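You operate a simulated robot arm through the tools that you are given. There is no shell and no other tool. Be economical: measure what you need, move in short steps, check, and stop when the job is done.

Carry out the task below with a simulated robot arm. There is one attempt and no reset: what you move stays moved.

Task
Take the funnel out of the sesame jar, fit the jar into the holder and cap it.
Fine: funnel into its stand; screw the gold cap on tight.

The check looks at the end state, three seconds after you hand in, the way a careful person would. Anything else that was tipped, shoved, dropped, spilled or broken makes it a failure. Lids that push on must go on centred and level and be pressed home; caps that screw on are set level and turned clockwise until they are tight.

Robot
A 6-joint arm with a two-finger parallel gripper on a trunk, on a base that drives. Base frame: it is fixed to the floor where the robot stands at the start and does not move with it; the origin is under the middle of the robot, x ahead of it, y to its left, z up; the surface under the hand at the start is at about z = 800. Units: mm, degrees, N and s.
With the tool pointing down near the work surface it reaches from about 380 to 900 mm from the robot's upright axis, wherever it stands. Its first joint turns from -115.0 to 115.0 degrees. Places, roughly: ring of the funnel stand [600, -300, 800]; short round jar (6x6x8 cm) [700, -200, 800]; square socket of the jar holder [500, -200, 800]. Payload 3.43 kg.
Tool frame: the origin (TCP) lies between the finger pads and is the grasp point; the fingertips stand 34 mm ahead of it; z points along the fingers, y is the line along which they close. The gripper opens to 128 mm. The fingers are 24 mm wide and 12 mm thick; the gripper's body (48 by 130 mm) begins 96 mm behind the TCP.
Orientation is that of the tool frame in the base frame, as [roll, pitch, yaw] about the fixed x, y, z axes, in that order (R = Rz(yaw) Ry(pitch) Rx(roll)). With the fingers straight down and closing along the base's y, the tool's x points along the base's -x, its y along +y and its z along -z.

Tools
- The arm moves only by the tool drive_tool. Its argument "targets" is a list of rows, each an object (a shift or turn left out is 0, a gripper value left out holds the last) with "delta_pos": the shift along the tool's x, y, z in units of 500 mm (1.0 is 500 mm), a list of three; "delta_rot": the turn, a rotation vector about the tool's x, y, z in units of 45 degrees (1.0 is 45 degrees), a list of three; "fingers": the gripper command, from -1 (fully open) to 1 (shut), values between in proportion. In form: [{"delta_pos": [tx, ty, tz], "delta_rot": [wx, wy, wz], "fingers": fingers}, ...]. A call has 1 to 12 rows; each row is the pose to reach, as a shift and turn from the pose commanded when the call began, along the tool's axes at that moment. A call with a number of a shift or a turn outside -1 to 1 is refused whole. Rows are played at 5 a second. More than 50 mm and 8.6 degrees between two rows, or a gripper value outside its range, and nothing of the call is played. Where a pose cannot be reached the arm comes as near as it can. A force on the tool above 40 N (or 10 N above the force at the start of the call, whichever is more), or a blocked arm, ends the call early, and 0.2 s more pass. Each finger travels about 108 mm/s and halts on what it meets, pressing with about 44 N; the grip force reading is that of the motor and also rises with nothing between the fingers. The clock runs only during rows and for 0.2 s after the last one: add rows that repeat a pose to give the fingers time. It gives the time, the measured TCP pose, the force on the tool (base axes), the opening and the grip force at its end, in the units of the frame above (readings bear some noise), with the torque about the TCP (base axes, N m) and any sound that the robot's microphone picked up.
- Cameras (640 x 400 px; columns grow to the right, rows downward): "scene" is now at [45.4, 149.3, 1253.4]; the picture's right is [-0.50, -0.87, 0.00], its down [-0.33, 0.19, -0.93] and it looks along [0.80, -0.46, -0.38] (base axes); focal length 249 px, centre (320, 200). "wrist" rides on the gripper at [76, -11, -160] in the tool frame; the picture's right is [0.15, 0.99, 0.00], its down [-0.88, 0.13, -0.46] and it looks along [-0.45, 0.07, 0.89] (tool axes); focal length 234 px, centre (320, 200). There is no depth. A picture from a camera that has moved, and an enlarged one, comes with that camera's place and axes in the base frame and with its lens.
- capture(camera): a new picture of that camera. It takes no simulated time.
- lift_body(by): slides the trunk up (or, below 0, down) by that many mm; the arm and the scene camera ride with it, the base frame stays. It gives what a move gives, with no picture.
- drive_base(legs): drives the robot by 1 to 6 legs, each [ahead, turn to the left] in mm and degrees, along the robot's own axes; the way and the turn of a leg run together, so that a leg with both is an arc; at most 1500 mm and 180 degrees a leg. The arm and the cameras ride along, it lands a little off, and it stops where it bumps. It gives what a move gives.
- aim_head(pan, tilt): turns the head with the scene camera to pan (to the left, within 103 degrees either way) and tilt (down, from -29 to 69), counted from straight ahead of the robot. It gives what a move gives.
- close_up(camera, box): a new picture of the part [left, top, right, bottom] of that camera's present view, enlarged. It takes no simulated time.
- sign_off(): hands the job in; it is judged then, once.

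Go step by step. Nothing tells you exact positions but the pictures and the camera data: compare them with the known pose of the tool, close in by small moves and look again before you grip or let go. The budget is 120 turns and 90 pictures, counting those below and the enlarged ones. Unless the task says otherwise, let go and move clear before handing in, and close with one line.

The tools are called after "Request:" as name(argument=value, ...) on one line, values as JSON. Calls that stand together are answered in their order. drive_tool: Moves the arm, as the interface text tells. Its arguments: {"type":"object","properties":{"targets":{"type":"array"}},"required":["targets"]} The other tools are called the same way: lift_body (by) slides the trunk up or down; drive_base (legs) drives the base; aim_head (pan, tilt) turns the head that bears the scene camera; capture (camera) takes a picture; close_up (camera, box) takes an enlarged picture of a part of a camera's view; sign_off () hands the job in.

At the start:

```text
clock: 0.0
eef_pos: [554.1, -122.9, 1075.2]
tcp_rot: [-180.0, 0.0, 180.0]
ft_force: [-0.2, 0.5, 0.0]
wrist_torque: [0.01, -0.04, 0.0]
opening: 128.1
gripper_force: 0.0
trunk travel left (down, up): [-500.0, 290.0]
robot x, y, heading: [0.3, -1.7, 0.1]
head pan, tilt: [-29.8, 22.1]
```

scene: 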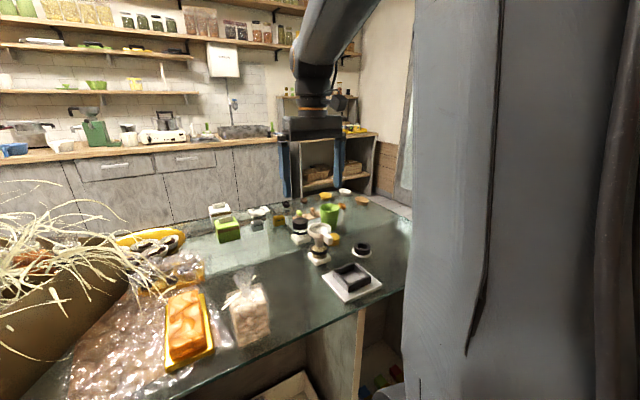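
wrist: 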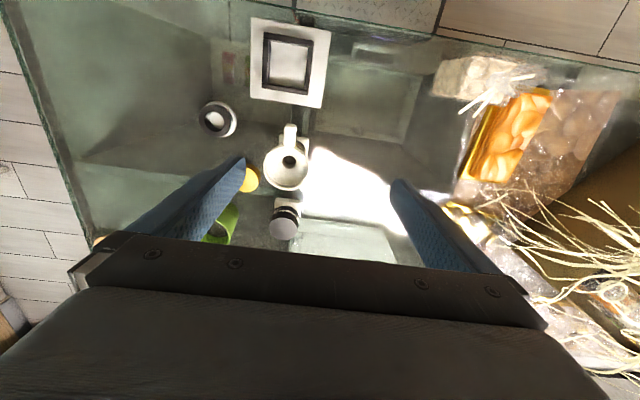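

The wrist view shows the jar with its funnel mid-table, the holder nearer to the robot, the ring stand to one side and a few other items. I'll enlarge both views to identify them.

Request:
close_up(camera="wrist", box=[180, 10, 360, 250])

Request:
close_up(camera="scene", box=[200, 170, 400, 310])

```text
1.67 times, centred on (270, 130) of wrist
camera zoom: at [479.6, -135.6, 1233.6], right [-0.15, 0.99, 0.0], down [0.88, 0.13, 0.46], along [0.45, 0.07, -0.89], focal length 390 px, centre (403, 317)
```

zoom: 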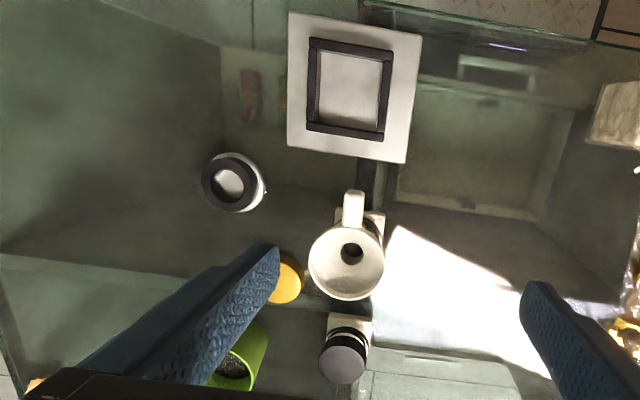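

```text
2.86 times, centred on (300, 240) of scene
camera zoom: at [45.4, 149.3, 1253.4], right [-0.5, -0.87, 0.0], down [-0.33, 0.19, -0.93], along [0.8, -0.46, -0.38], focal length 712 px, centre (377, 86)
```

zoom: 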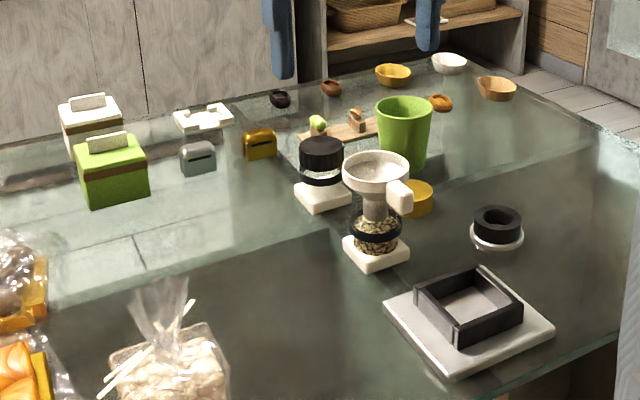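

Estimated positions: holder about (458,-182), ring stand about (560,-298), funnel on jar about (590,-163), and a second dark-topped jar about (715,-160). I'll zoom in further to tell the items apart.

Request:
close_up(camera="scene", box=[285, 185, 365, 270])

Request:
close_up(camera="wrist", box=[230, 115, 330, 245])

Request:
close_up(camera="scene", box=[320, 220, 400, 305])

```text
4.71 times, centred on (325, 228) of scene
camera zoom: at [45.4, 149.3, 1253.4], right [-0.5, -0.87, 0.0], down [-0.33, 0.19, -0.93], along [0.8, -0.46, -0.38], focal length 1173 px, centre (296, 71)
```

zoom: 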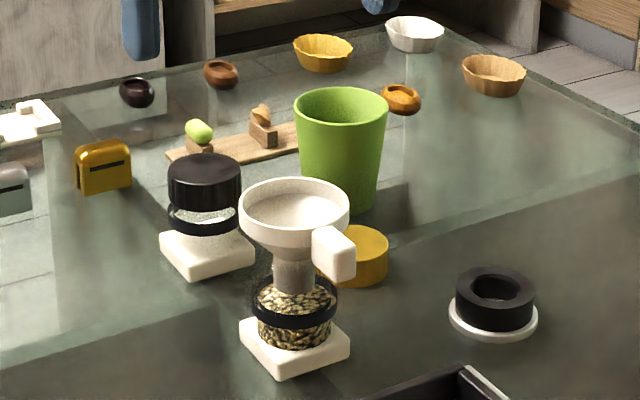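

```text
3.08 times, centred on (280, 180) of wrist
camera zoom: at [479.6, -135.6, 1233.6], right [-0.15, 0.99, 0.0], down [0.88, 0.13, 0.46], along [0.45, 0.07, -0.89], focal length 720 px, centre (443, 262)
```

zoom: 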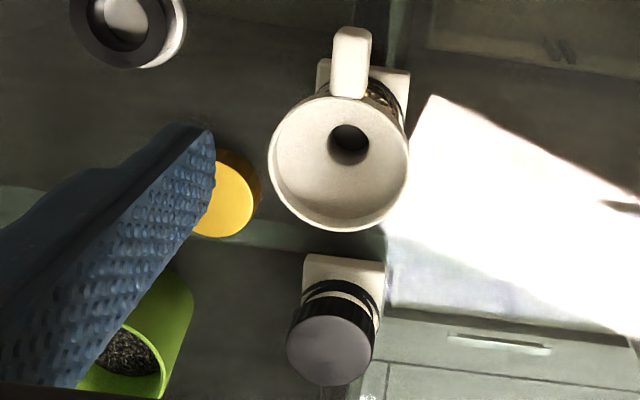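

```text
4.71 times, centred on (360, 262) of scene
camera zoom: at [45.4, 149.3, 1253.4], right [-0.5, -0.87, 0.0], down [-0.33, 0.19, -0.93], along [0.8, -0.46, -0.38], focal length 1173 px, centre (132, -94)
```

zoom: 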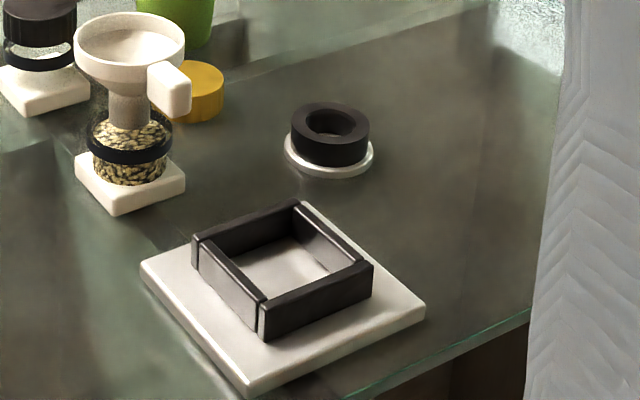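

The seed-filled jar with the square foot is at about (598,-166) with the funnel in it (rim about z 898). The ring stand, holder and gold cap are all clear. I'll move above the funnel to look from closer.

Request:
drive_tool(targets=[{"delta_pos": [-0.03, -0.03, 0.06], "fingers": -1}, {"delta_pos": [-0.06, -0.06, 0.12]}, {"delta_pos": [-0.088, -0.09, 0.18]}, {"delta_pos": [-0.088, -0.09, 0.22]}, {"delta_pos": [-0.088, -0.09, 0.22]}])

Request:
capture(camera="wrist")

Request:
close_up(camera="scene", box=[260, 150, 380, 270])

```text
clock: 1.2
eef_pos: [597.2, -167.7, 964.1]
tcp_rot: [-180.0, -0.1, -180.0]
ft_force: [0.3, 0.5, 0.5]
wrist_torque: [0.0, -0.04, 0.05]
opening: 128.0
gripper_force: 0.0
trunk travel left (down, up): [-500.0, 290.0]
robot x, y, heading: [1.5, 0.2, -0.3]
head pan, tilt: [-29.8, 22.1]
```

```text
82 pictures are left
camera wrist: at [521.6, -180.6, 1122.2], right [-0.15, 0.99, 0.0], down [0.88, 0.13, 0.46], along [0.45, 0.07, -0.89], focal length 234 px, centre (320, 200)
```

wrist: 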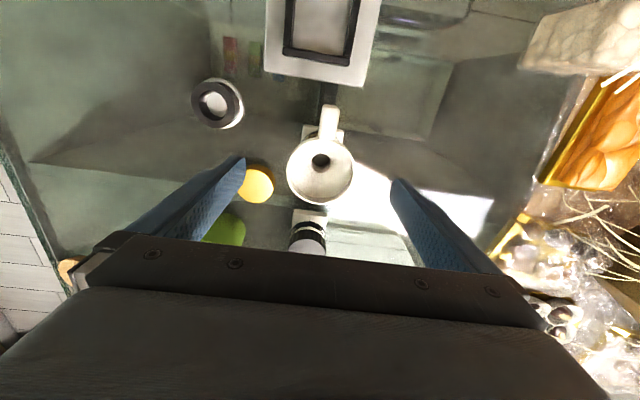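

```text
3.33 times, centred on (320, 210) of scene
camera zoom: at [45.4, 149.3, 1253.4], right [-0.5, -0.87, 0.0], down [-0.33, 0.19, -0.93], along [0.8, -0.46, -0.38], focal length 831 px, centre (320, 167)
```

zoom: 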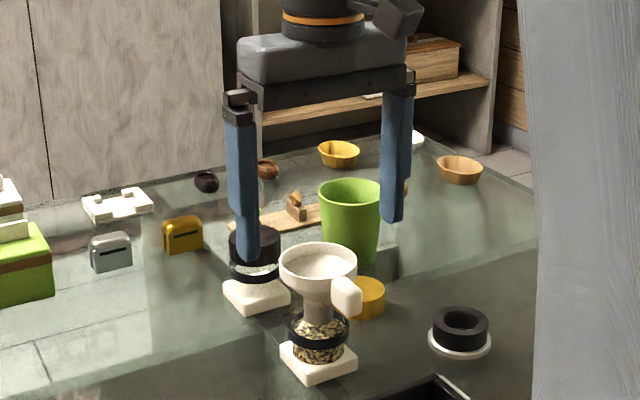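

The tool is centred on the funnel (rim about (601,-168,898)). I'll lower around the rim lip and look before closing.

Request:
drive_tool(targets=[{"delta_pos": [-0.007, 0, 0.05]}, {"delta_pos": [-0.007, 0, 0.1]}, {"delta_pos": [-0.007, 0, 0.145]}, {"delta_pos": [-0.007, 0, 0.145]}])

Request:
close_up(camera="scene", box=[270, 180, 370, 270])

Request:
capture(camera="wrist")

```text
clock: 2.2
eef_pos: [601.2, -168.6, 892.1]
tcp_rot: [-180.0, -0.1, -180.0]
ft_force: [0.1, 0.3, 0.4]
wrist_torque: [0.01, -0.03, -0.01]
opening: 127.9
gripper_force: 0.2
trunk travel left (down, up): [-500.0, 290.0]
robot x, y, heading: [0.7, -0.5, 0.2]
head pan, tilt: [-29.8, 22.1]
```

```text
4.44 times, centred on (320, 225) of scene
camera zoom: at [45.4, 149.3, 1253.4], right [-0.5, -0.87, 0.0], down [-0.33, 0.19, -0.93], along [0.8, -0.46, -0.38], focal length 1108 px, centre (320, 89)
```

zoom: 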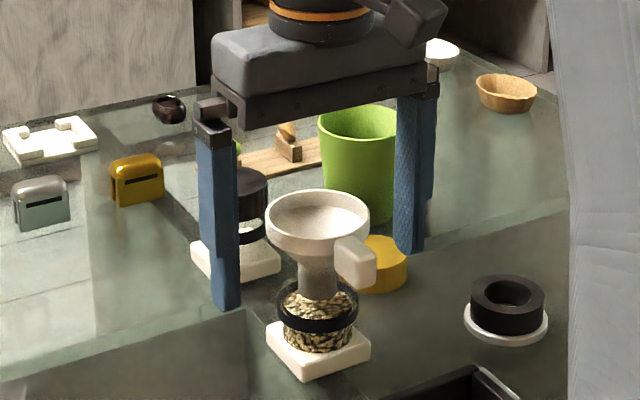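

```text
79 pictures are left
camera wrist: at [527.2, -181.7, 1050.3], right [-0.15, 0.99, 0.0], down [0.88, 0.13, 0.46], along [0.45, 0.07, -0.89], focal length 234 px, centre (320, 200)
```

wrist: 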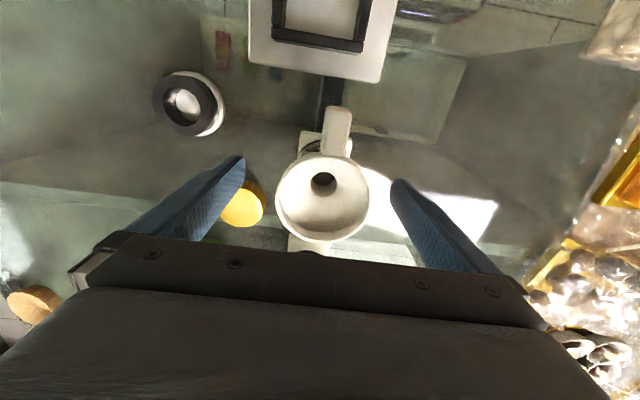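

The fingers straddle the rim lip at the right height, with the rim top at about z 902. I'll close and check before lifting.

Request:
drive_tool(targets=[{"delta_pos": [0, -0.001, 0], "fingers": 0}, {"delta_pos": [0, -0.001, 0], "fingers": 0.2}, {"delta_pos": [0, -0.001, 0], "fingers": 1}, {"delta_pos": [0, -0.001, 0], "fingers": 1}])

Request:
close_up(camera="scene", box=[270, 180, 370, 270])

```text
clock: 3.2
eef_pos: [601.9, -169.3, 892.1]
tcp_rot: [180.0, 0.0, -179.9]
ft_force: [0.5, 0.0, 0.1]
wrist_torque: [-0.03, 0.01, 0.01]
opening: 66.9
gripper_force: 44.2
trunk travel left (down, up): [-500.0, 290.0]
robot x, y, heading: [-0.2, 1.6, -0.5]
head pan, tilt: [-29.8, 22.1]
```

```text
4.44 times, centred on (320, 225) of scene
camera zoom: at [45.4, 149.3, 1253.4], right [-0.5, -0.87, 0.0], down [-0.33, 0.19, -0.93], along [0.8, -0.46, -0.38], focal length 1108 px, centre (320, 89)
```

zoom: 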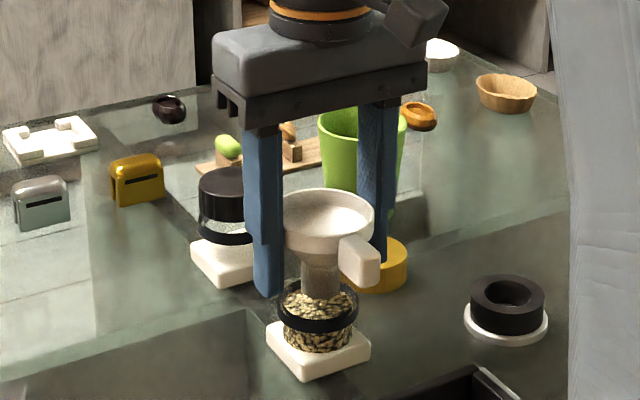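

It is gripped at 66.9 mm with no side load. Lifting straight up.

Request:
drive_tool(targets=[{"delta_pos": [0, 0, -0.02]}, {"delta_pos": [0, 0, -0.05]}, {"delta_pos": [0, 0, -0.1]}, {"delta_pos": [0, 0, -0.16]}, {"delta_pos": [0, 0, -0.2]}, {"delta_pos": [0, 0, -0.2]}])

Request:
capture(camera="scene")

Request:
close_up(camera="scene", box=[270, 150, 390, 270])

Request:
capture(camera="wrist")

```text
clock: 4.6
eef_pos: [600.8, -167.9, 993.5]
tcp_rot: [180.0, 0.0, 180.0]
ft_force: [0.6, 0.7, -0.8]
wrist_torque: [0.02, -0.05, 0.01]
opening: 67.1
gripper_force: 43.5
trunk travel left (down, up): [-500.0, 290.0]
robot x, y, heading: [-2.1, 3.0, 0.2]
head pan, tilt: [-29.8, 22.1]
```

```text
77 pictures are left
camera scene: at [45.5, 149.3, 1253.4], right [-0.5, -0.87, 0.0], down [-0.33, 0.19, -0.93], along [0.8, -0.46, -0.38], focal length 249 px, centre (320, 200)
```

scene: 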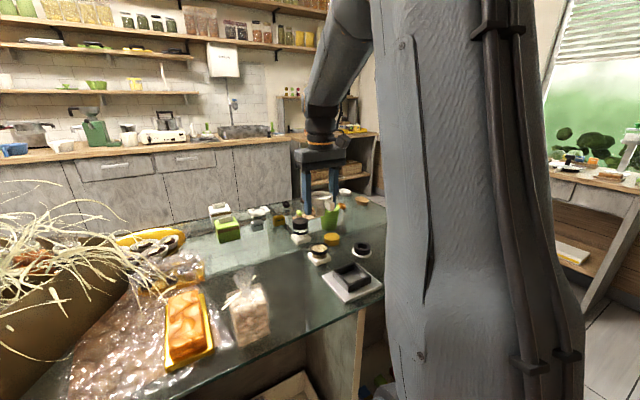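

```text
3.33 times, centred on (330, 210) of scene
camera zoom: at [45.5, 149.3, 1253.4], right [-0.5, -0.87, 0.0], down [-0.33, 0.19, -0.93], along [0.8, -0.46, -0.38], focal length 831 px, centre (287, 167)
```

zoom: 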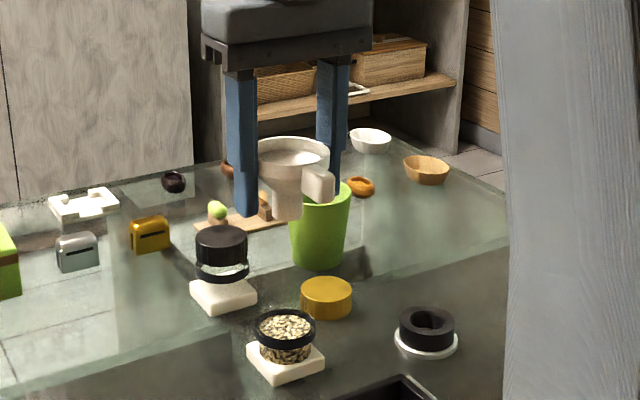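

```text
75 pictures are left
camera wrist: at [526.8, -182.0, 1151.6], right [-0.15, 0.99, 0.0], down [0.88, 0.13, 0.46], along [0.45, 0.07, -0.89], focal length 234 px, centre (320, 200)
```

wrist: 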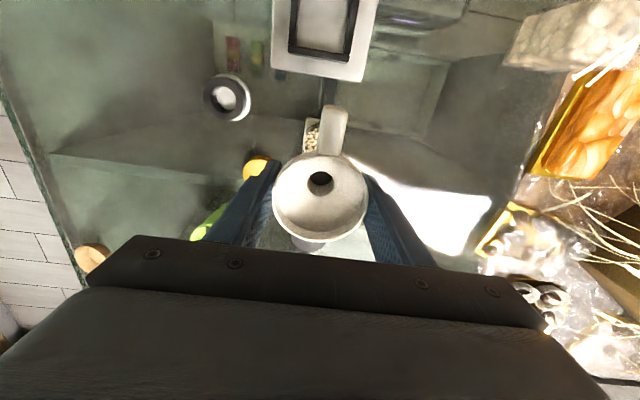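

The funnel came out clean and the jar is undisturbed. Now I'll measure the ring stand accurately from both cameras.

Request:
close_up(camera="wrist", box=[195, 60, 265, 130])

Request:
close_up(camera="scene", box=[335, 225, 385, 275])

Request:
close_up(camera="scene", box=[290, 185, 350, 240])

```text
5.71 times, centred on (230, 95) of wrist
camera zoom: at [526.8, -182.0, 1151.6], right [-0.15, 0.99, 0.0], down [0.88, 0.13, 0.46], along [0.45, 0.07, -0.89], focal length 1338 px, centre (834, 800)
```

zoom: 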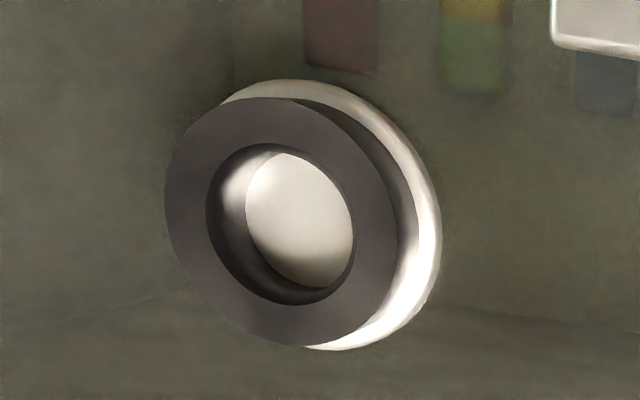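

```text
8.00 times, centred on (360, 250) of scene
camera zoom: at [45.5, 149.3, 1253.4], right [-0.5, -0.87, 0.0], down [-0.33, 0.19, -0.93], along [0.8, -0.46, -0.38], focal length 1995 px, centre (0, -200)
```

zoom: 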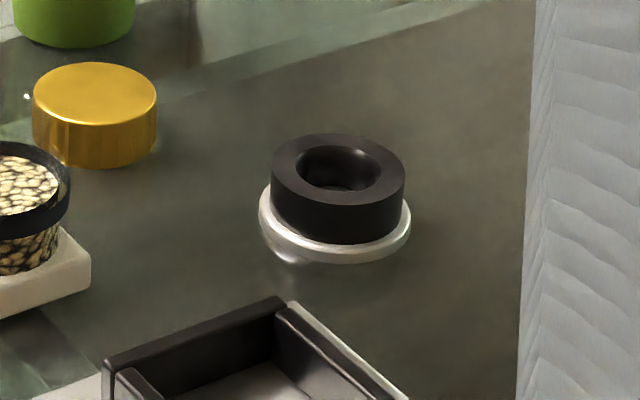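

```text
7.27 times, centred on (320, 212) of scene
camera zoom: at [45.5, 149.3, 1253.4], right [-0.5, -0.87, 0.0], down [-0.33, 0.19, -0.93], along [0.8, -0.46, -0.38], focal length 1814 px, centre (320, 109)
```

zoom: 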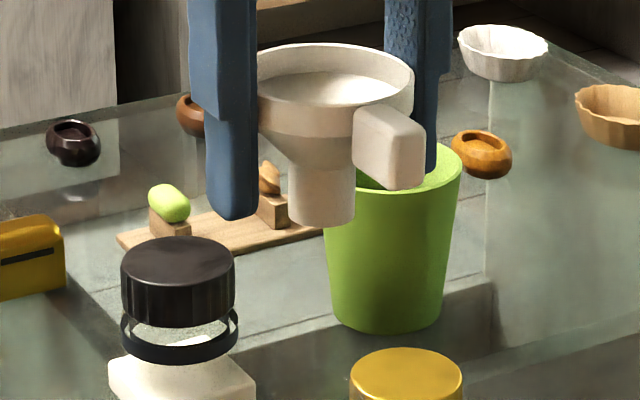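

The stand ring comes out at centre (567,-303.5), top z about 820, hole about 34 mm. The spout is about 25 mm wide with its tip 43 mm below the TCP. I'll carry the funnel over the ring and hover.

Request:
drive_tool(targets=[{"delta_pos": [0.015, -0.06, 0]}, {"delta_pos": [0.035, -0.13, 0]}, {"delta_pos": [0.055, -0.2, 0]}, {"delta_pos": [0.07, -0.268, 0]}, {"delta_pos": [0.07, -0.268, 0.08]}, {"delta_pos": [0.07, -0.268, 0.15]}, {"delta_pos": [0.07, -0.268, 0.21]}, {"delta_pos": [0.07, -0.268, 0.21]}])

Request:
close_up(camera="scene", box=[330, 200, 410, 270])

Request:
capture(camera="wrist")

```text
clock: 6.4
eef_pos: [568.2, -303.7, 887.2]
tcp_rot: [-180.0, 0.0, -179.9]
ft_force: [0.1, 0.4, -1.1]
wrist_torque: [-0.01, 0.02, -0.02]
opening: 67.0
gripper_force: 44.2
trunk travel left (down, up): [-500.0, 290.0]
robot x, y, heading: [2.2, -3.9, 0.1]
head pan, tilt: [-29.8, 22.1]
```

```text
5.71 times, centred on (370, 235) of scene
camera zoom: at [45.4, 149.3, 1253.4], right [-0.5, -0.87, 0.0], down [-0.33, 0.19, -0.93], along [0.8, -0.46, -0.38], focal length 1425 px, centre (34, 0)
```

zoom: 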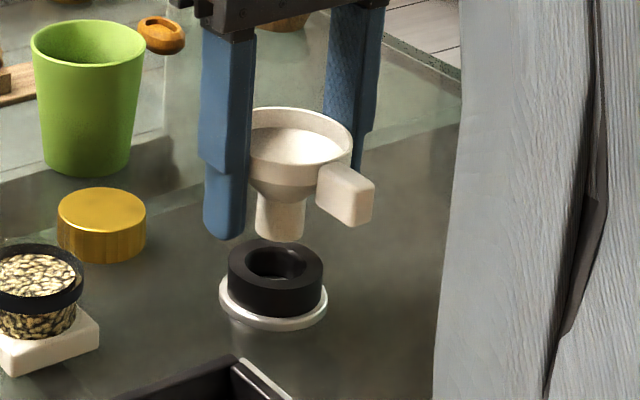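

```text
70 pictures are left
camera wrist: at [492.6, -316.2, 1044.6], right [-0.15, 0.99, 0.0], down [0.88, 0.13, 0.46], along [0.45, 0.07, -0.89], focal length 234 px, centre (320, 200)
```

wrist: 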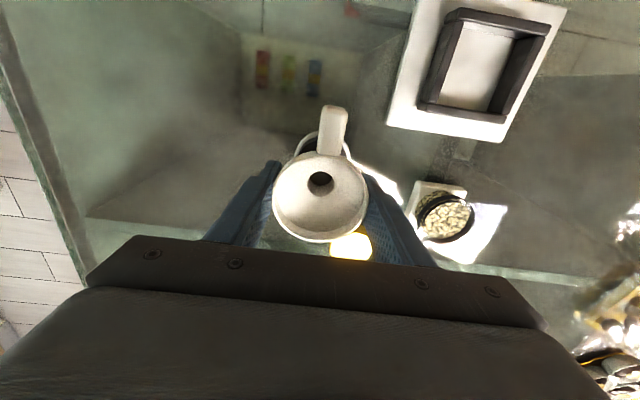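

The spout lines up over the hole in the scene view to within about 2 mm. I'll lower gently into the ring.

Request:
drive_tool(targets=[{"delta_pos": [-0.003, 0, 0.02]}, {"delta_pos": [-0.003, 0, 0.035]}, {"delta_pos": [-0.003, 0, 0.05]}, {"delta_pos": [-0.003, 0, 0.06]}, {"delta_pos": [-0.003, 0, 0.06]}])

Request:
close_up(camera="scene", box=[330, 210, 400, 270])

```text
clock: 7.6
eef_pos: [568.5, -302.6, 856.5]
tcp_rot: [180.0, 0.0, -180.0]
ft_force: [-0.3, 0.4, -0.7]
wrist_torque: [0.02, -0.02, 0.04]
opening: 66.9
gripper_force: 43.9
trunk travel left (down, up): [-500.0, 290.0]
robot x, y, heading: [1.1, 2.0, 0.0]
head pan, tilt: [-29.8, 22.1]
```

```text
6.67 times, centred on (365, 240) of scene
camera zoom: at [45.4, 149.3, 1253.4], right [-0.5, -0.87, 0.0], down [-0.33, 0.19, -0.93], along [0.8, -0.46, -0.38], focal length 1662 px, centre (20, -67)
```

zoom: 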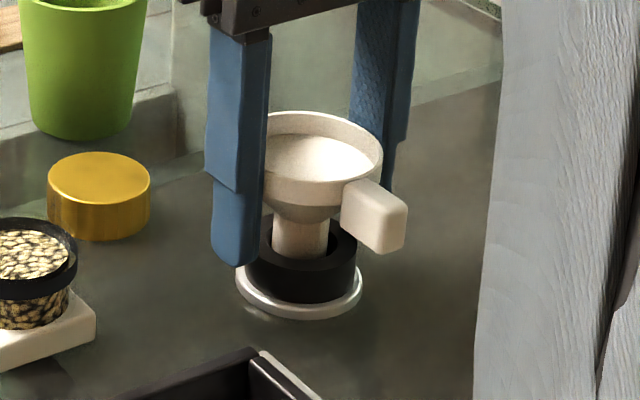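

The spout is inside the hole with no contact force. I'll continue down in small steps until it seats.

Request:
drive_tool(targets=[{"delta_pos": [0, 0, 0.006]}, {"delta_pos": [0, 0, 0.01]}, {"delta_pos": [0, 0, 0.014]}, {"delta_pos": [0, 0, 0.014]}])

Request:
close_up(camera="scene", box=[330, 210, 400, 270])

```text
clock: 8.6
eef_pos: [567.3, -302.8, 850.5]
tcp_rot: [-180.0, 0.0, -179.9]
ft_force: [0.1, 0.6, -0.7]
wrist_torque: [0.0, -0.01, -0.02]
opening: 66.9
gripper_force: 43.8
trunk travel left (down, up): [-500.0, 290.0]
robot x, y, heading: [1.9, -2.0, 0.1]
head pan, tilt: [-29.8, 22.1]
```

```text
6.67 times, centred on (365, 240) of scene
camera zoom: at [45.4, 149.3, 1253.4], right [-0.5, -0.87, 0.0], down [-0.33, 0.19, -0.93], along [0.8, -0.46, -0.38], focal length 1662 px, centre (20, -67)
```

zoom: 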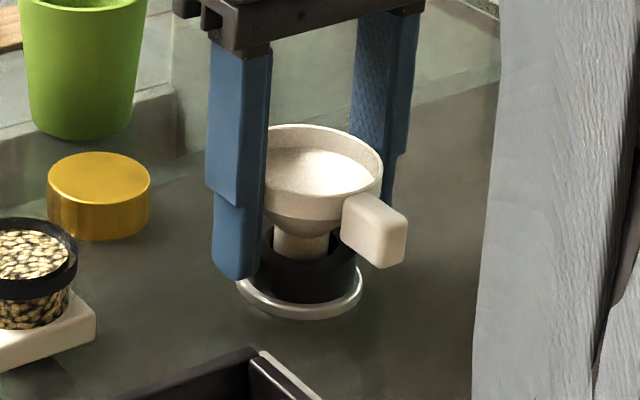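

Request:
drive_tool(targets=[{"delta_pos": [0, 0, 0.004]}, {"delta_pos": [0, 0, 0.008]}, {"delta_pos": [0, 0, 0.012]}, {"delta_pos": [0, 0, 0.016]}, {"delta_pos": [0, 0, 0.016]}])

Request:
close_up(camera="scene", box=[330, 210, 400, 270])

```text
clock: 9.8
eef_pos: [569.5, -303.0, 845.6]
tcp_rot: [-179.8, 0.3, 180.0]
ft_force: [-5.7, 4.3, 14.6]
wrist_torque: [0.14, 0.11, 0.02]
opening: 66.7
gripper_force: 44.2
trunk travel left (down, up): [-500.0, 290.0]
robot x, y, heading: [-1.9, -0.6, -0.1]
head pan, tilt: [-29.8, 22.1]
stopped in row 5: the force on the tool passed its limit at 42 N (the readings are from after the stop); the commanded pose is now the measured one
```

```text
6.67 times, centred on (365, 240) of scene
camera zoom: at [44.7, 149.7, 1253.3], right [-0.5, -0.87, 0.0], down [-0.33, 0.19, -0.93], along [0.8, -0.46, -0.38], focal length 1662 px, centre (20, -67)
```

zoom: 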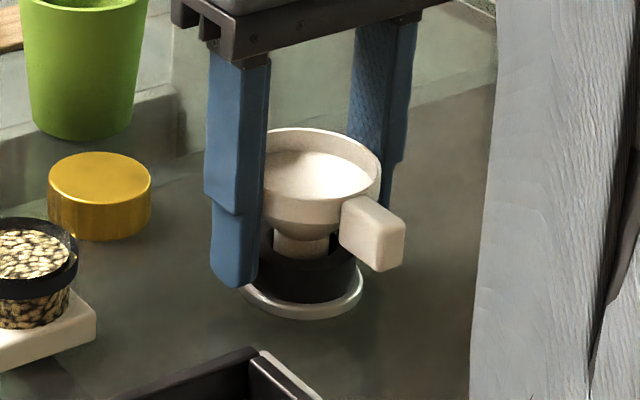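

It has bottomed out in the ring at TCP z about 846. I'll ease the load, open and go straight up.

Request:
drive_tool(targets=[{"delta_pos": [0, 0, -0.001]}, {"delta_pos": [0, 0, -0.001], "fingers": -0.2}, {"delta_pos": [0, 0, -0.001], "fingers": -0.6}, {"delta_pos": [0, 0, -0.001], "fingers": -0.6}, {"delta_pos": [0, 0, -0.06]}, {"delta_pos": [0, 0, -0.14]}, {"delta_pos": [0, 0, -0.22]}, {"delta_pos": [0, 0, -0.28]}, {"delta_pos": [0, 0, -0.28]}])

Request:
close_up(camera="scene", box=[290, 210, 390, 300])

Request:
capture(camera="wrist")

```text
clock: 11.8
eef_pos: [568.2, -302.1, 982.6]
tcp_rot: [-180.0, 0.1, -180.0]
ft_force: [0.3, -0.2, 0.1]
wrist_torque: [0.02, 0.01, 0.0]
opening: 102.3
gripper_force: 0.0
trunk travel left (down, up): [-500.0, 290.0]
robot x, y, heading: [2.7, 0.0, -0.1]
head pan, tilt: [-29.8, 22.1]
```

```text
4.44 times, centred on (340, 255) of scene
camera zoom: at [45.4, 149.3, 1253.4], right [-0.5, -0.87, 0.0], down [-0.33, 0.19, -0.93], along [0.8, -0.46, -0.38], focal length 1108 px, centre (231, -44)
```

zoom: 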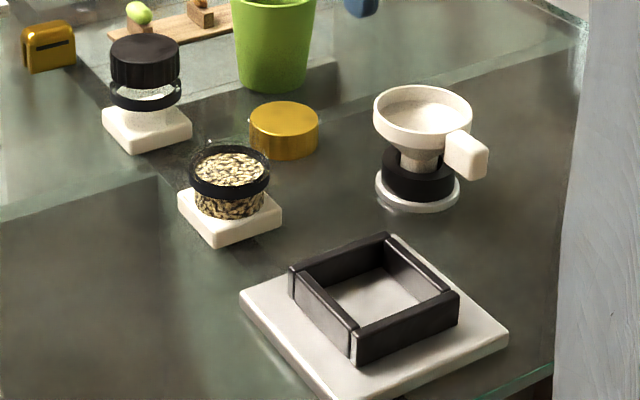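

```text
65 pictures are left
camera wrist: at [493.2, -313.8, 1141.6], right [-0.15, 0.99, 0.0], down [0.88, 0.13, 0.46], along [0.45, 0.07, -0.89], focal length 234 px, centre (320, 200)
```

wrist: 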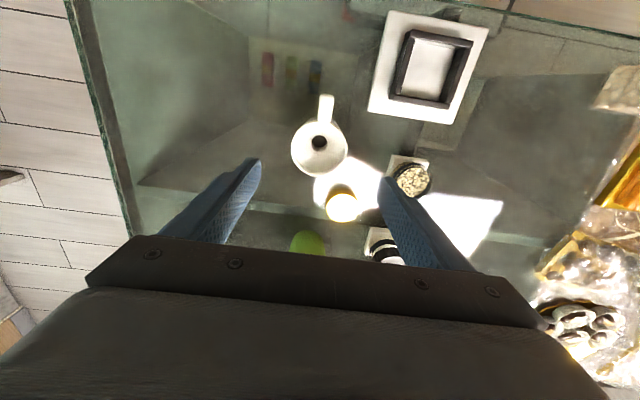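

The funnel stands in its ring. Next I'll place the camera to measure the holder's pose and the jar.

Request:
drive_tool(targets=[{"delta_pos": [0.02, 0.08, 0], "fingers": -1}, {"delta_pos": [0.05, 0.17, 0]}, {"delta_pos": [0.09, 0.25, 0]}, {"delta_pos": [0.13, 0.26, 0]}, {"delta_pos": [0.13, 0.26, 0]}])

Request:
capture(camera="wrist")

Request:
close_up(camera="scene", box=[300, 235, 340, 275])

Request:
close_up(camera="scene", box=[315, 255, 395, 305])

```text
clock: 13.0
eef_pos: [502.6, -172.0, 984.3]
tcp_rot: [-179.9, 0.2, 180.0]
ft_force: [0.9, 0.5, 0.4]
wrist_torque: [0.01, 0.01, -0.01]
opening: 127.8
gripper_force: 0.0
trunk travel left (down, up): [-500.0, 290.0]
robot x, y, heading: [2.9, 3.6, -0.2]
head pan, tilt: [-29.8, 22.1]
```

```text
64 pictures are left
camera wrist: at [428.1, -184.9, 1142.1], right [-0.15, 0.99, 0.0], down [0.88, 0.13, 0.46], along [0.45, 0.07, -0.89], focal length 234 px, centre (320, 200)
```

wrist: 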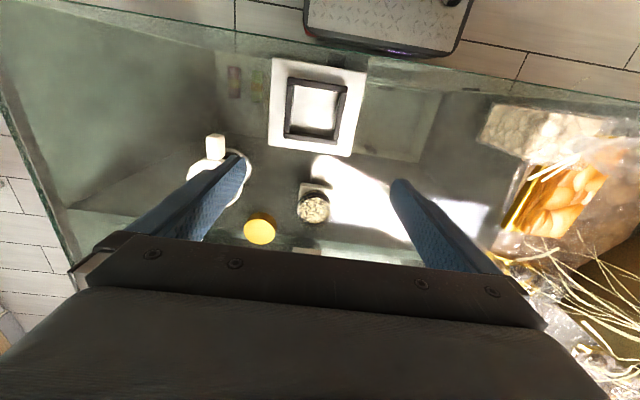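

```text
10.00 times, centred on (320, 255) of scene
camera zoom: at [45.4, 149.3, 1253.4], right [-0.5, -0.87, 0.0], down [-0.33, 0.19, -0.93], along [0.8, -0.46, -0.38], focal length 2494 px, centre (320, -350)
```

zoom: 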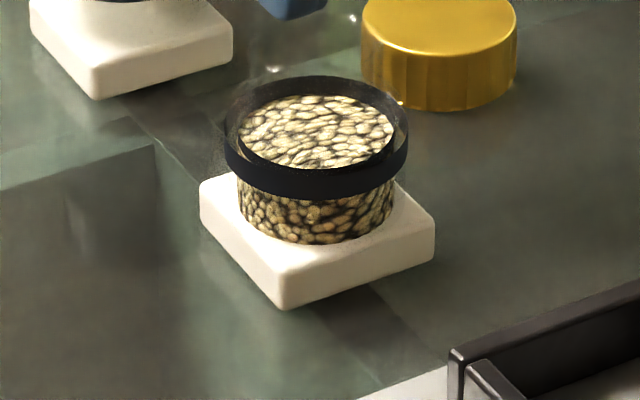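

```text
8.00 times, centred on (355, 280) of scene
camera zoom: at [45.4, 149.3, 1253.4], right [-0.5, -0.87, 0.0], down [-0.33, 0.19, -0.93], along [0.8, -0.46, -0.38], focal length 1995 px, centre (40, -440)
```

zoom: 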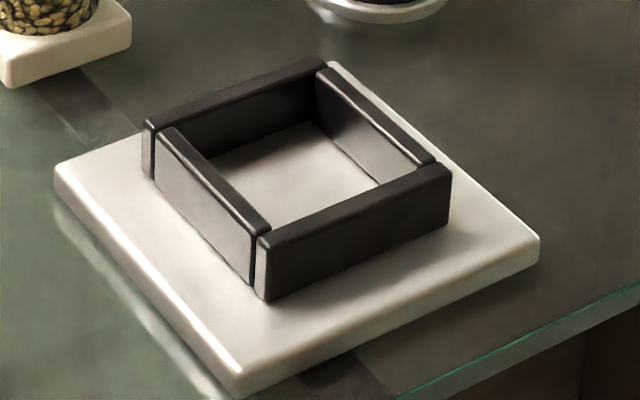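

Jar foot is a square of about 52 mm centred at about (598.5,-166). The holder socket is centred near (469,-190). I'll refine both with wrist close-ups.

Request:
close_up(camera="wrist", box=[260, 50, 375, 160])

Request:
close_up(camera="wrist", box=[235, 170, 345, 255])

```text
3.64 times, centred on (318, 105) of wrist
camera zoom: at [428.1, -184.9, 1142.1], right [-0.15, 0.99, 0.0], down [0.88, 0.13, 0.46], along [0.45, 0.07, -0.89], focal length 852 px, centre (329, 546)
```

zoom: 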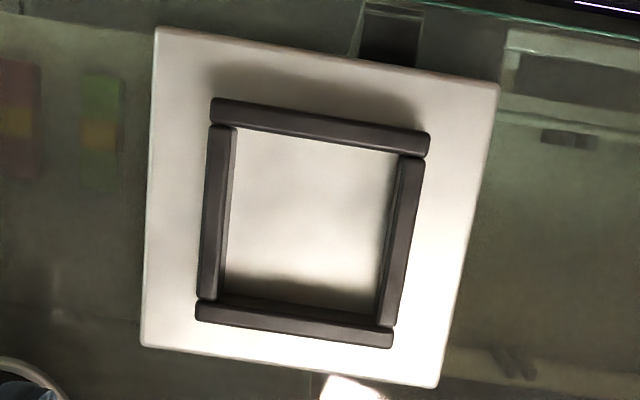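

```text
4.71 times, centred on (290, 212) of wrist
camera zoom: at [428.1, -184.9, 1142.1], right [-0.15, 0.99, 0.0], down [0.88, 0.13, 0.46], along [0.45, 0.07, -0.89], focal length 1102 px, centre (461, 141)
```

zoom: 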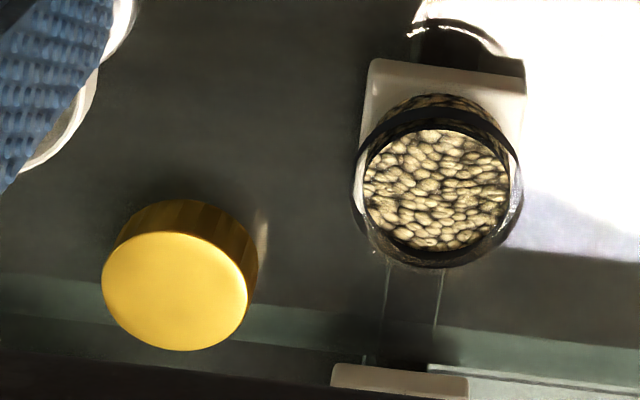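

Triangulation puts the socket at about (465,-186.5) with wall top about z 832, and the jar at about (596,-166). The gold cap is at (664,-251), 52 mm across, top z 820. I'll go over the jar for the grasp.

Request:
drive_tool(targets=[{"delta_pos": [-0.06, 0.004, 0.0]}, {"delta_pos": [-0.12, 0.008, 0.0]}, {"delta_pos": [-0.18, 0.012, 0.02]}, {"delta_pos": [-0.186, 0.012, 0.08]}, {"delta_pos": [-0.186, 0.012, 0.14]}, {"delta_pos": [-0.186, 0.012, 0.17]}, {"delta_pos": [-0.186, 0.012, 0.17]}])

Request:
capture(camera="wrist")

Request:
close_up(camera="wrist", box=[260, 130, 380, 250])

Request:
close_up(camera="scene", box=[285, 205, 365, 275])

```text
clock: 14.6
eef_pos: [596.5, -166.3, 900.2]
tcp_rot: [-180.0, 0.2, 180.0]
ft_force: [-0.5, 0.3, 0.8]
wrist_torque: [0.0, -0.02, -0.02]
opening: 128.1
gripper_force: 0.0
trunk travel left (down, up): [-500.0, 290.0]
robot x, y, heading: [-1.4, 1.8, -0.1]
head pan, tilt: [-29.8, 22.1]
```

```text
59 pictures are left
camera wrist: at [521.2, -179.5, 1057.8], right [-0.15, 0.99, 0.0], down [0.88, 0.13, 0.46], along [0.45, 0.07, -0.89], focal length 234 px, centre (320, 200)
```

wrist: 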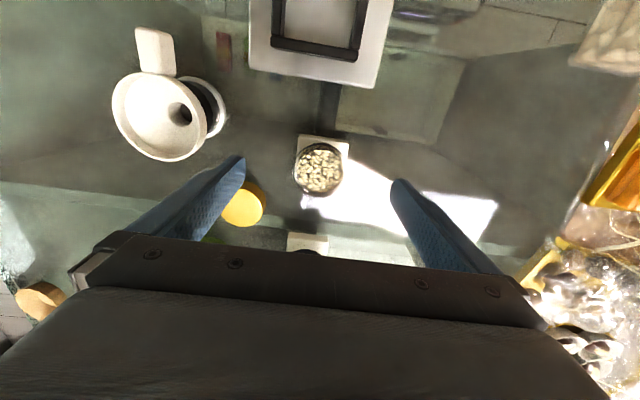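

```text
3.33 times, centred on (320, 190) of wrist
camera zoom: at [521.2, -179.5, 1057.8], right [-0.15, 0.99, 0.0], down [0.88, 0.13, 0.46], along [0.45, 0.07, -0.89], focal length 781 px, centre (320, 233)
```

zoom: 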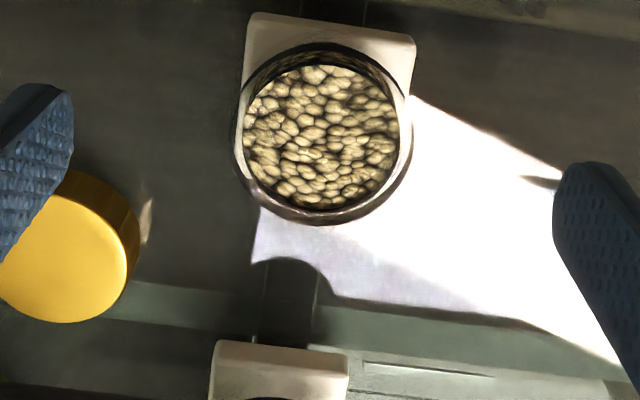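

```text
5.71 times, centred on (325, 240) of scene
camera zoom: at [45.3, 149.4, 1253.4], right [-0.5, -0.87, 0.0], down [-0.33, 0.19, -0.93], along [0.8, -0.46, -0.38], focal length 1425 px, centre (291, -29)
```

zoom: 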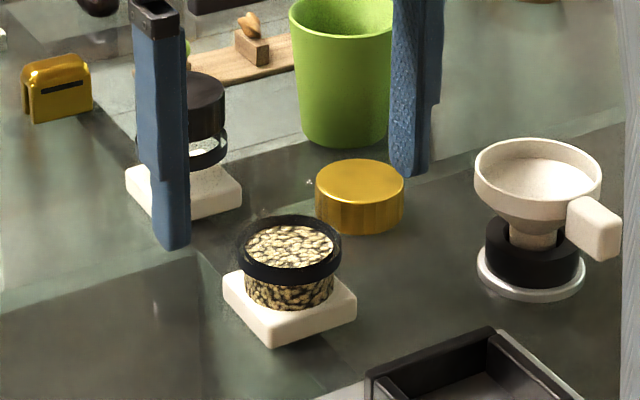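

Jar centre is about (599,-167), within 2 mm of the gripper. I'll lower so the fingertips meet the band above the foot, then close gently.

Request:
drive_tool(targets=[{"delta_pos": [-0.004, 0.002, 0.03]}, {"delta_pos": [-0.004, 0.002, 0.076]}, {"delta_pos": [-0.004, 0.002, 0.076], "fingers": -0.2}, {"delta_pos": [-0.004, 0.002, 0.076], "fingers": 0.0}, {"delta_pos": [-0.004, 0.002, 0.076], "fingers": 0.0}])

Request:
close_up(camera="scene", box=[285, 205, 365, 275])

Request:
close_up(camera="wrist", box=[230, 130, 410, 250])

```text
clock: 15.8
eef_pos: [597.9, -166.4, 862.1]
tcp_rot: [-180.0, 0.3, 180.0]
ft_force: [-0.2, -0.9, 0.9]
wrist_torque: [-0.02, -0.03, -0.03]
opening: 63.9
gripper_force: 0.0
trunk travel left (down, up): [-500.0, 290.0]
robot x, y, heading: [-1.8, 1.0, 0.1]
head pan, tilt: [-29.8, 22.1]
```

```text
5.71 times, centred on (325, 240) of scene
camera zoom: at [45.3, 149.4, 1253.4], right [-0.5, -0.87, 0.0], down [-0.33, 0.19, -0.93], along [0.8, -0.46, -0.38], focal length 1425 px, centre (291, -29)
```

zoom: 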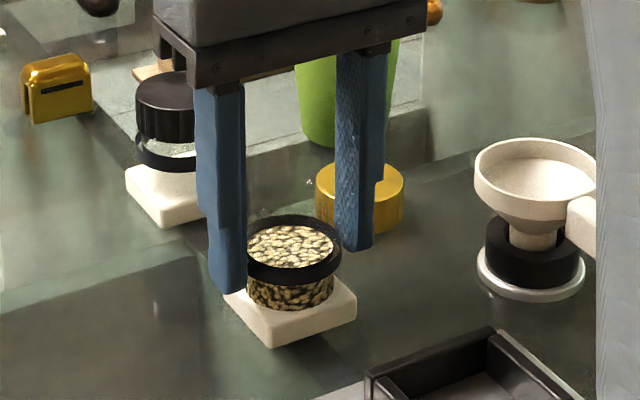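

```text
3.33 times, centred on (320, 190) of wrist
camera zoom: at [523.8, -179.2, 1020.1], right [-0.15, 0.99, 0.0], down [0.88, 0.13, 0.46], along [0.45, 0.07, -0.89], focal length 781 px, centre (320, 233)
```

zoom: 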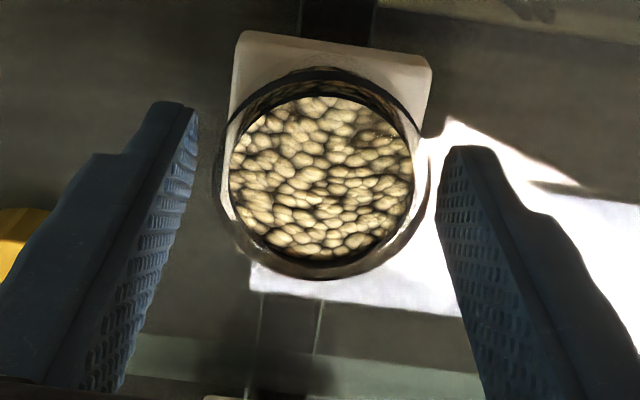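

The jar sits between the fingers nearly centred, so I'll close now.

Request:
drive_tool(targets=[{"delta_pos": [0, 0.002, 0], "fingers": 0.08}, {"delta_pos": [0, 0.002, 0], "fingers": 0.2}, {"delta_pos": [0, 0.002, 0], "fingers": 1}, {"delta_pos": [0, 0.002, 0], "fingers": 1}])

Request:
close_up(camera="scene", box=[285, 205, 365, 275])

Request:
close_up(camera="wrist", box=[230, 130, 410, 250])

```text
clock: 16.8
eef_pos: [598.5, -165.1, 863.4]
tcp_rot: [-179.8, 0.2, 180.0]
ft_force: [-0.4, -0.6, 2.0]
wrist_torque: [0.04, 0.02, -0.01]
opening: 52.9
gripper_force: 43.9
trunk travel left (down, up): [-500.0, 290.0]
robot x, y, heading: [-1.5, -2.0, 0.3]
head pan, tilt: [-29.8, 22.1]
```

```text
5.71 times, centred on (325, 240) of scene
camera zoom: at [45.3, 149.4, 1253.4], right [-0.5, -0.87, 0.0], down [-0.33, 0.19, -0.93], along [0.8, -0.46, -0.38], focal length 1425 px, centre (291, -29)
```

zoom: 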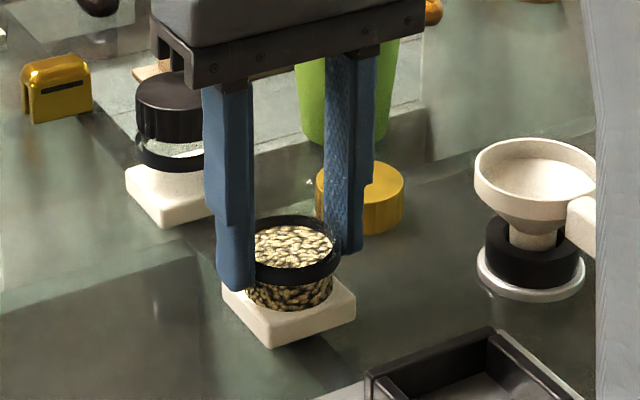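

```text
3.33 times, centred on (320, 190) of wrist
camera zoom: at [523.7, -178.0, 1020.2], right [-0.15, 0.99, 0.0], down [0.88, 0.13, 0.46], along [0.45, 0.07, -0.89], focal length 781 px, centre (320, 233)
```

zoom: 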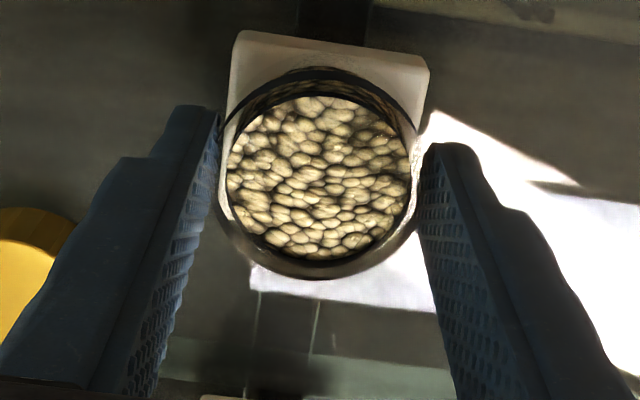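

It is gripped at 52.9 mm. I'll lift and check that the jar comes along level.

Request:
drive_tool(targets=[{"delta_pos": [0, 0, -0.02]}, {"delta_pos": [0, 0, -0.06]}, {"delta_pos": [0, 0, -0.12]}, {"delta_pos": [0, 0, -0.12]}])

Request:
close_up(camera="scene", box=[285, 195, 365, 265])

```text
clock: 17.8
eef_pos: [597.5, -165.9, 922.8]
tcp_rot: [-179.9, 0.2, -179.9]
ft_force: [0.9, -0.7, -1.8]
wrist_torque: [-0.01, 0.01, -0.03]
opening: 52.8
gripper_force: 44.3
trunk travel left (down, up): [-500.0, 290.0]
robot x, y, heading: [-1.4, 1.7, 0.2]
head pan, tilt: [-29.8, 22.1]
```

```text
5.71 times, centred on (325, 230) of scene
camera zoom: at [45.4, 149.3, 1253.4], right [-0.5, -0.87, 0.0], down [-0.33, 0.19, -0.93], along [0.8, -0.46, -0.38], focal length 1425 px, centre (291, 29)
```

zoom: 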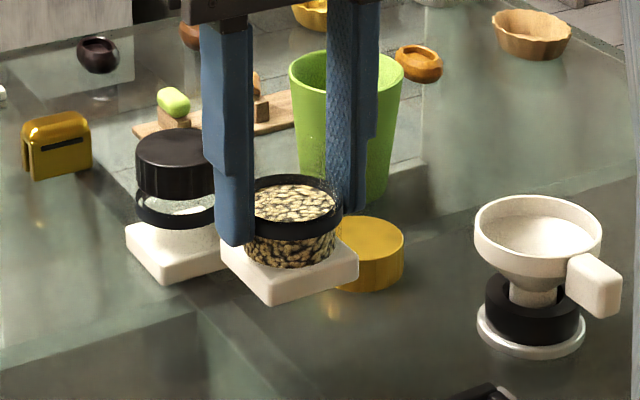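

The jar is up and level. Carrying it over the holder.

Request:
drive_tool(targets=[{"delta_pos": [0.06, -0.01, 0]}, {"delta_pos": [0.13, -0.02, 0]}, {"delta_pos": [0.2, -0.03, 0]}, {"delta_pos": [0.25, -0.04, 0]}, {"delta_pos": [0.268, -0.04, 0]}, {"delta_pos": [0.268, -0.04, 0]}])

Request:
close_up(camera="scene", box=[300, 220, 400, 310])

Request:
close_up(camera="wrist", box=[230, 110, 410, 230])

```text
clock: 19.2
eef_pos: [463.8, -186.2, 921.8]
tcp_rot: [-179.9, 0.2, 179.9]
ft_force: [0.4, -0.5, -1.6]
wrist_torque: [0.0, 0.01, 0.05]
opening: 53.1
gripper_force: 43.8
trunk travel left (down, up): [-500.0, 290.0]
robot x, y, heading: [0.5, 1.0, 0.4]
head pan, tilt: [-29.8, 22.1]
```

```text
4.44 times, centred on (350, 265) of scene
camera zoom: at [45.4, 149.3, 1253.4], right [-0.5, -0.87, 0.0], down [-0.33, 0.19, -0.93], along [0.8, -0.46, -0.38], focal length 1108 px, centre (187, -89)
```

zoom: 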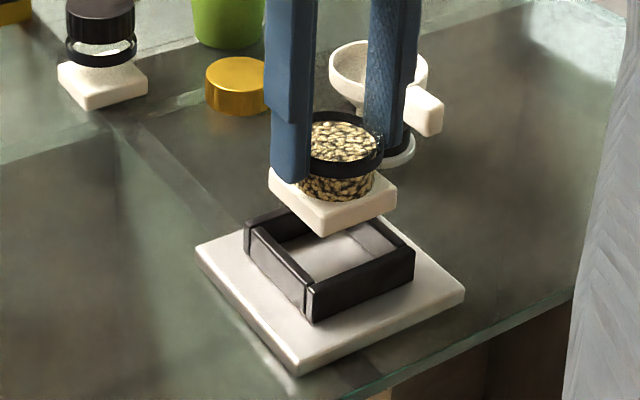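

```text
3.33 times, centred on (320, 170) of wrist
camera zoom: at [389.0, -199.1, 1079.0], right [-0.15, 0.99, 0.0], down [0.88, 0.13, 0.46], along [0.45, 0.07, -0.89], focal length 781 px, centre (320, 300)
```

zoom: 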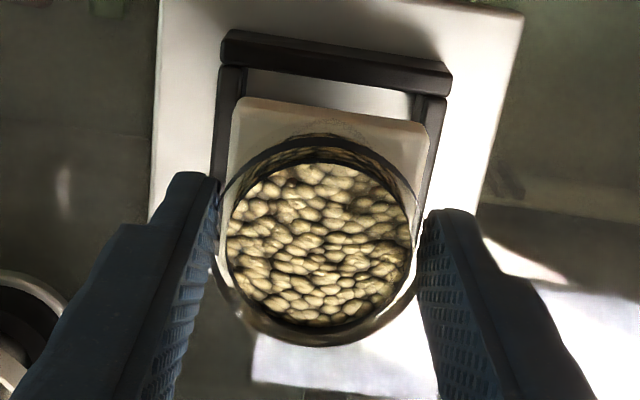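

The foot hovers over the socket, parallel to within about a degree. By the wrist view it needs about 1.5 mm more in +x. I'll correct that, descend to just above the walls and look again.

Request:
drive_tool(targets=[{"delta_pos": [-0.003, 0.001, 0.015]}, {"delta_pos": [-0.003, 0.001, 0.03]}, {"delta_pos": [-0.003, 0.001, 0.042]}, {"delta_pos": [-0.003, 0.001, 0.042]}])

Request:
close_up(camera="scene", box=[315, 235, 385, 300])

Request:
close_up(camera="wrist", box=[230, 110, 410, 230])

```text
clock: 20.2
eef_pos: [465.9, -184.8, 900.7]
tcp_rot: [-179.9, 0.2, 180.0]
ft_force: [0.5, -0.1, -1.8]
wrist_torque: [0.0, 0.01, 0.01]
opening: 52.7
gripper_force: 43.9
trunk travel left (down, up): [-500.0, 290.0]
robot x, y, heading: [1.1, 1.2, 0.2]
head pan, tilt: [-29.8, 22.1]
```

```text
6.15 times, centred on (350, 268) of scene
camera zoom: at [45.3, 149.3, 1253.4], right [-0.5, -0.87, 0.0], down [-0.33, 0.19, -0.93], along [0.8, -0.46, -0.38], focal length 1534 px, centre (135, -215)
```

zoom: 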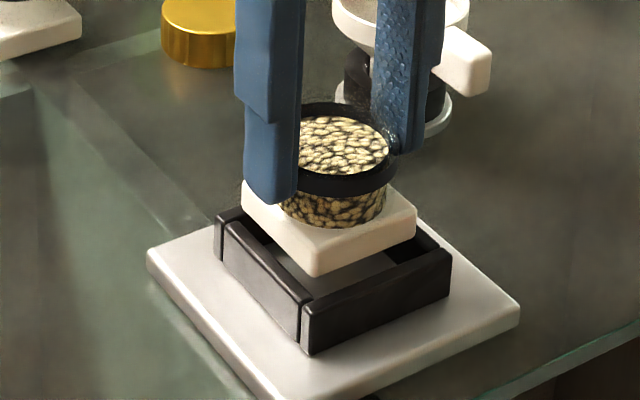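

```text
3.33 times, centred on (320, 170) of wrist
camera zoom: at [390.6, -197.1, 1058.5], right [-0.15, 0.99, 0.0], down [0.88, 0.13, 0.46], along [0.45, 0.07, -0.89], focal length 781 px, centre (320, 300)
```

zoom: 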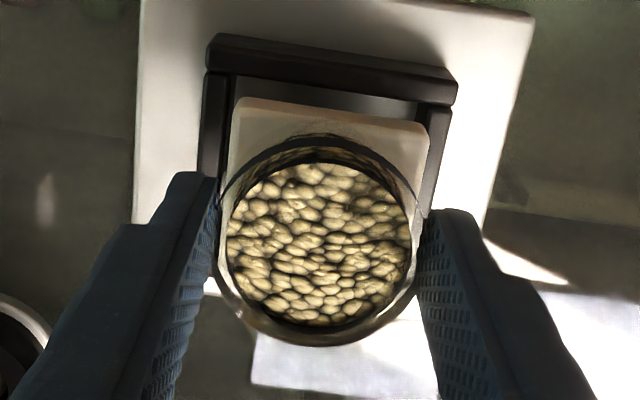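

The foot is just above the walls and about 1.5 mm too far to +y. I'll correct and lower it into the mouth of the socket in small steps.

Request:
drive_tool(targets=[{"delta_pos": [-0.001, -0.003, 0.0]}, {"delta_pos": [-0.001, -0.003, 0.008]}, {"delta_pos": [-0.001, -0.003, 0.016]}, {"delta_pos": [-0.001, -0.003, 0.022]}, {"delta_pos": [-0.001, -0.003, 0.028]}, {"delta_pos": [-0.001, -0.003, 0.028]}])

Request:
close_up(camera="scene", box=[315, 235, 385, 300])

Request:
close_up(camera="wrist", box=[230, 110, 410, 230])

```text
clock: 21.6
eef_pos: [465.6, -185.2, 885.9]
tcp_rot: [-179.9, 0.1, 180.0]
ft_force: [-22.1, -0.7, 1.2]
wrist_torque: [0.09, 1.08, 0.01]
opening: 53.0
gripper_force: 43.9
trunk travel left (down, up): [-500.0, 290.0]
robot x, y, heading: [3.3, -2.2, 0.1]
head pan, tilt: [-29.8, 22.1]
```

```text
6.15 times, centred on (350, 268) of scene
camera zoom: at [44.3, 149.4, 1253.5], right [-0.5, -0.87, 0.0], down [-0.33, 0.19, -0.93], along [0.8, -0.46, -0.38], focal length 1534 px, centre (135, -215)
```

zoom: 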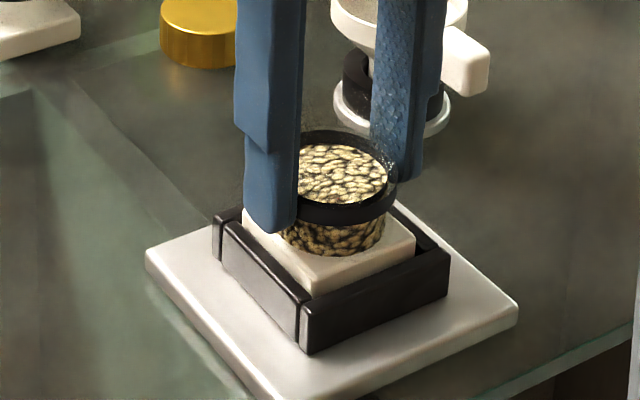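

```text
3.33 times, centred on (320, 170) of wrist
camera zoom: at [390.9, -198.4, 1044.2], right [-0.15, 0.99, 0.0], down [0.88, 0.13, 0.46], along [0.45, 0.07, -0.89], focal length 781 px, centre (320, 300)
```

zoom: 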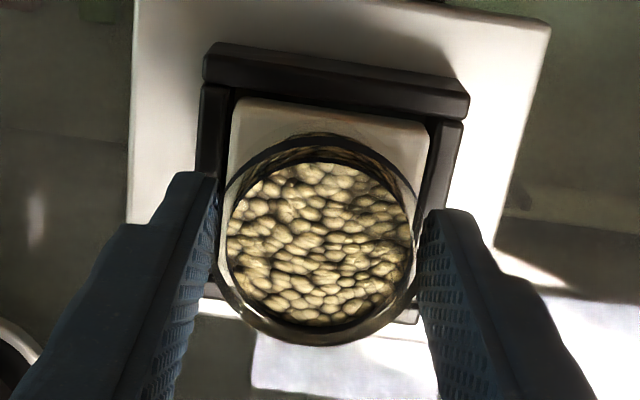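

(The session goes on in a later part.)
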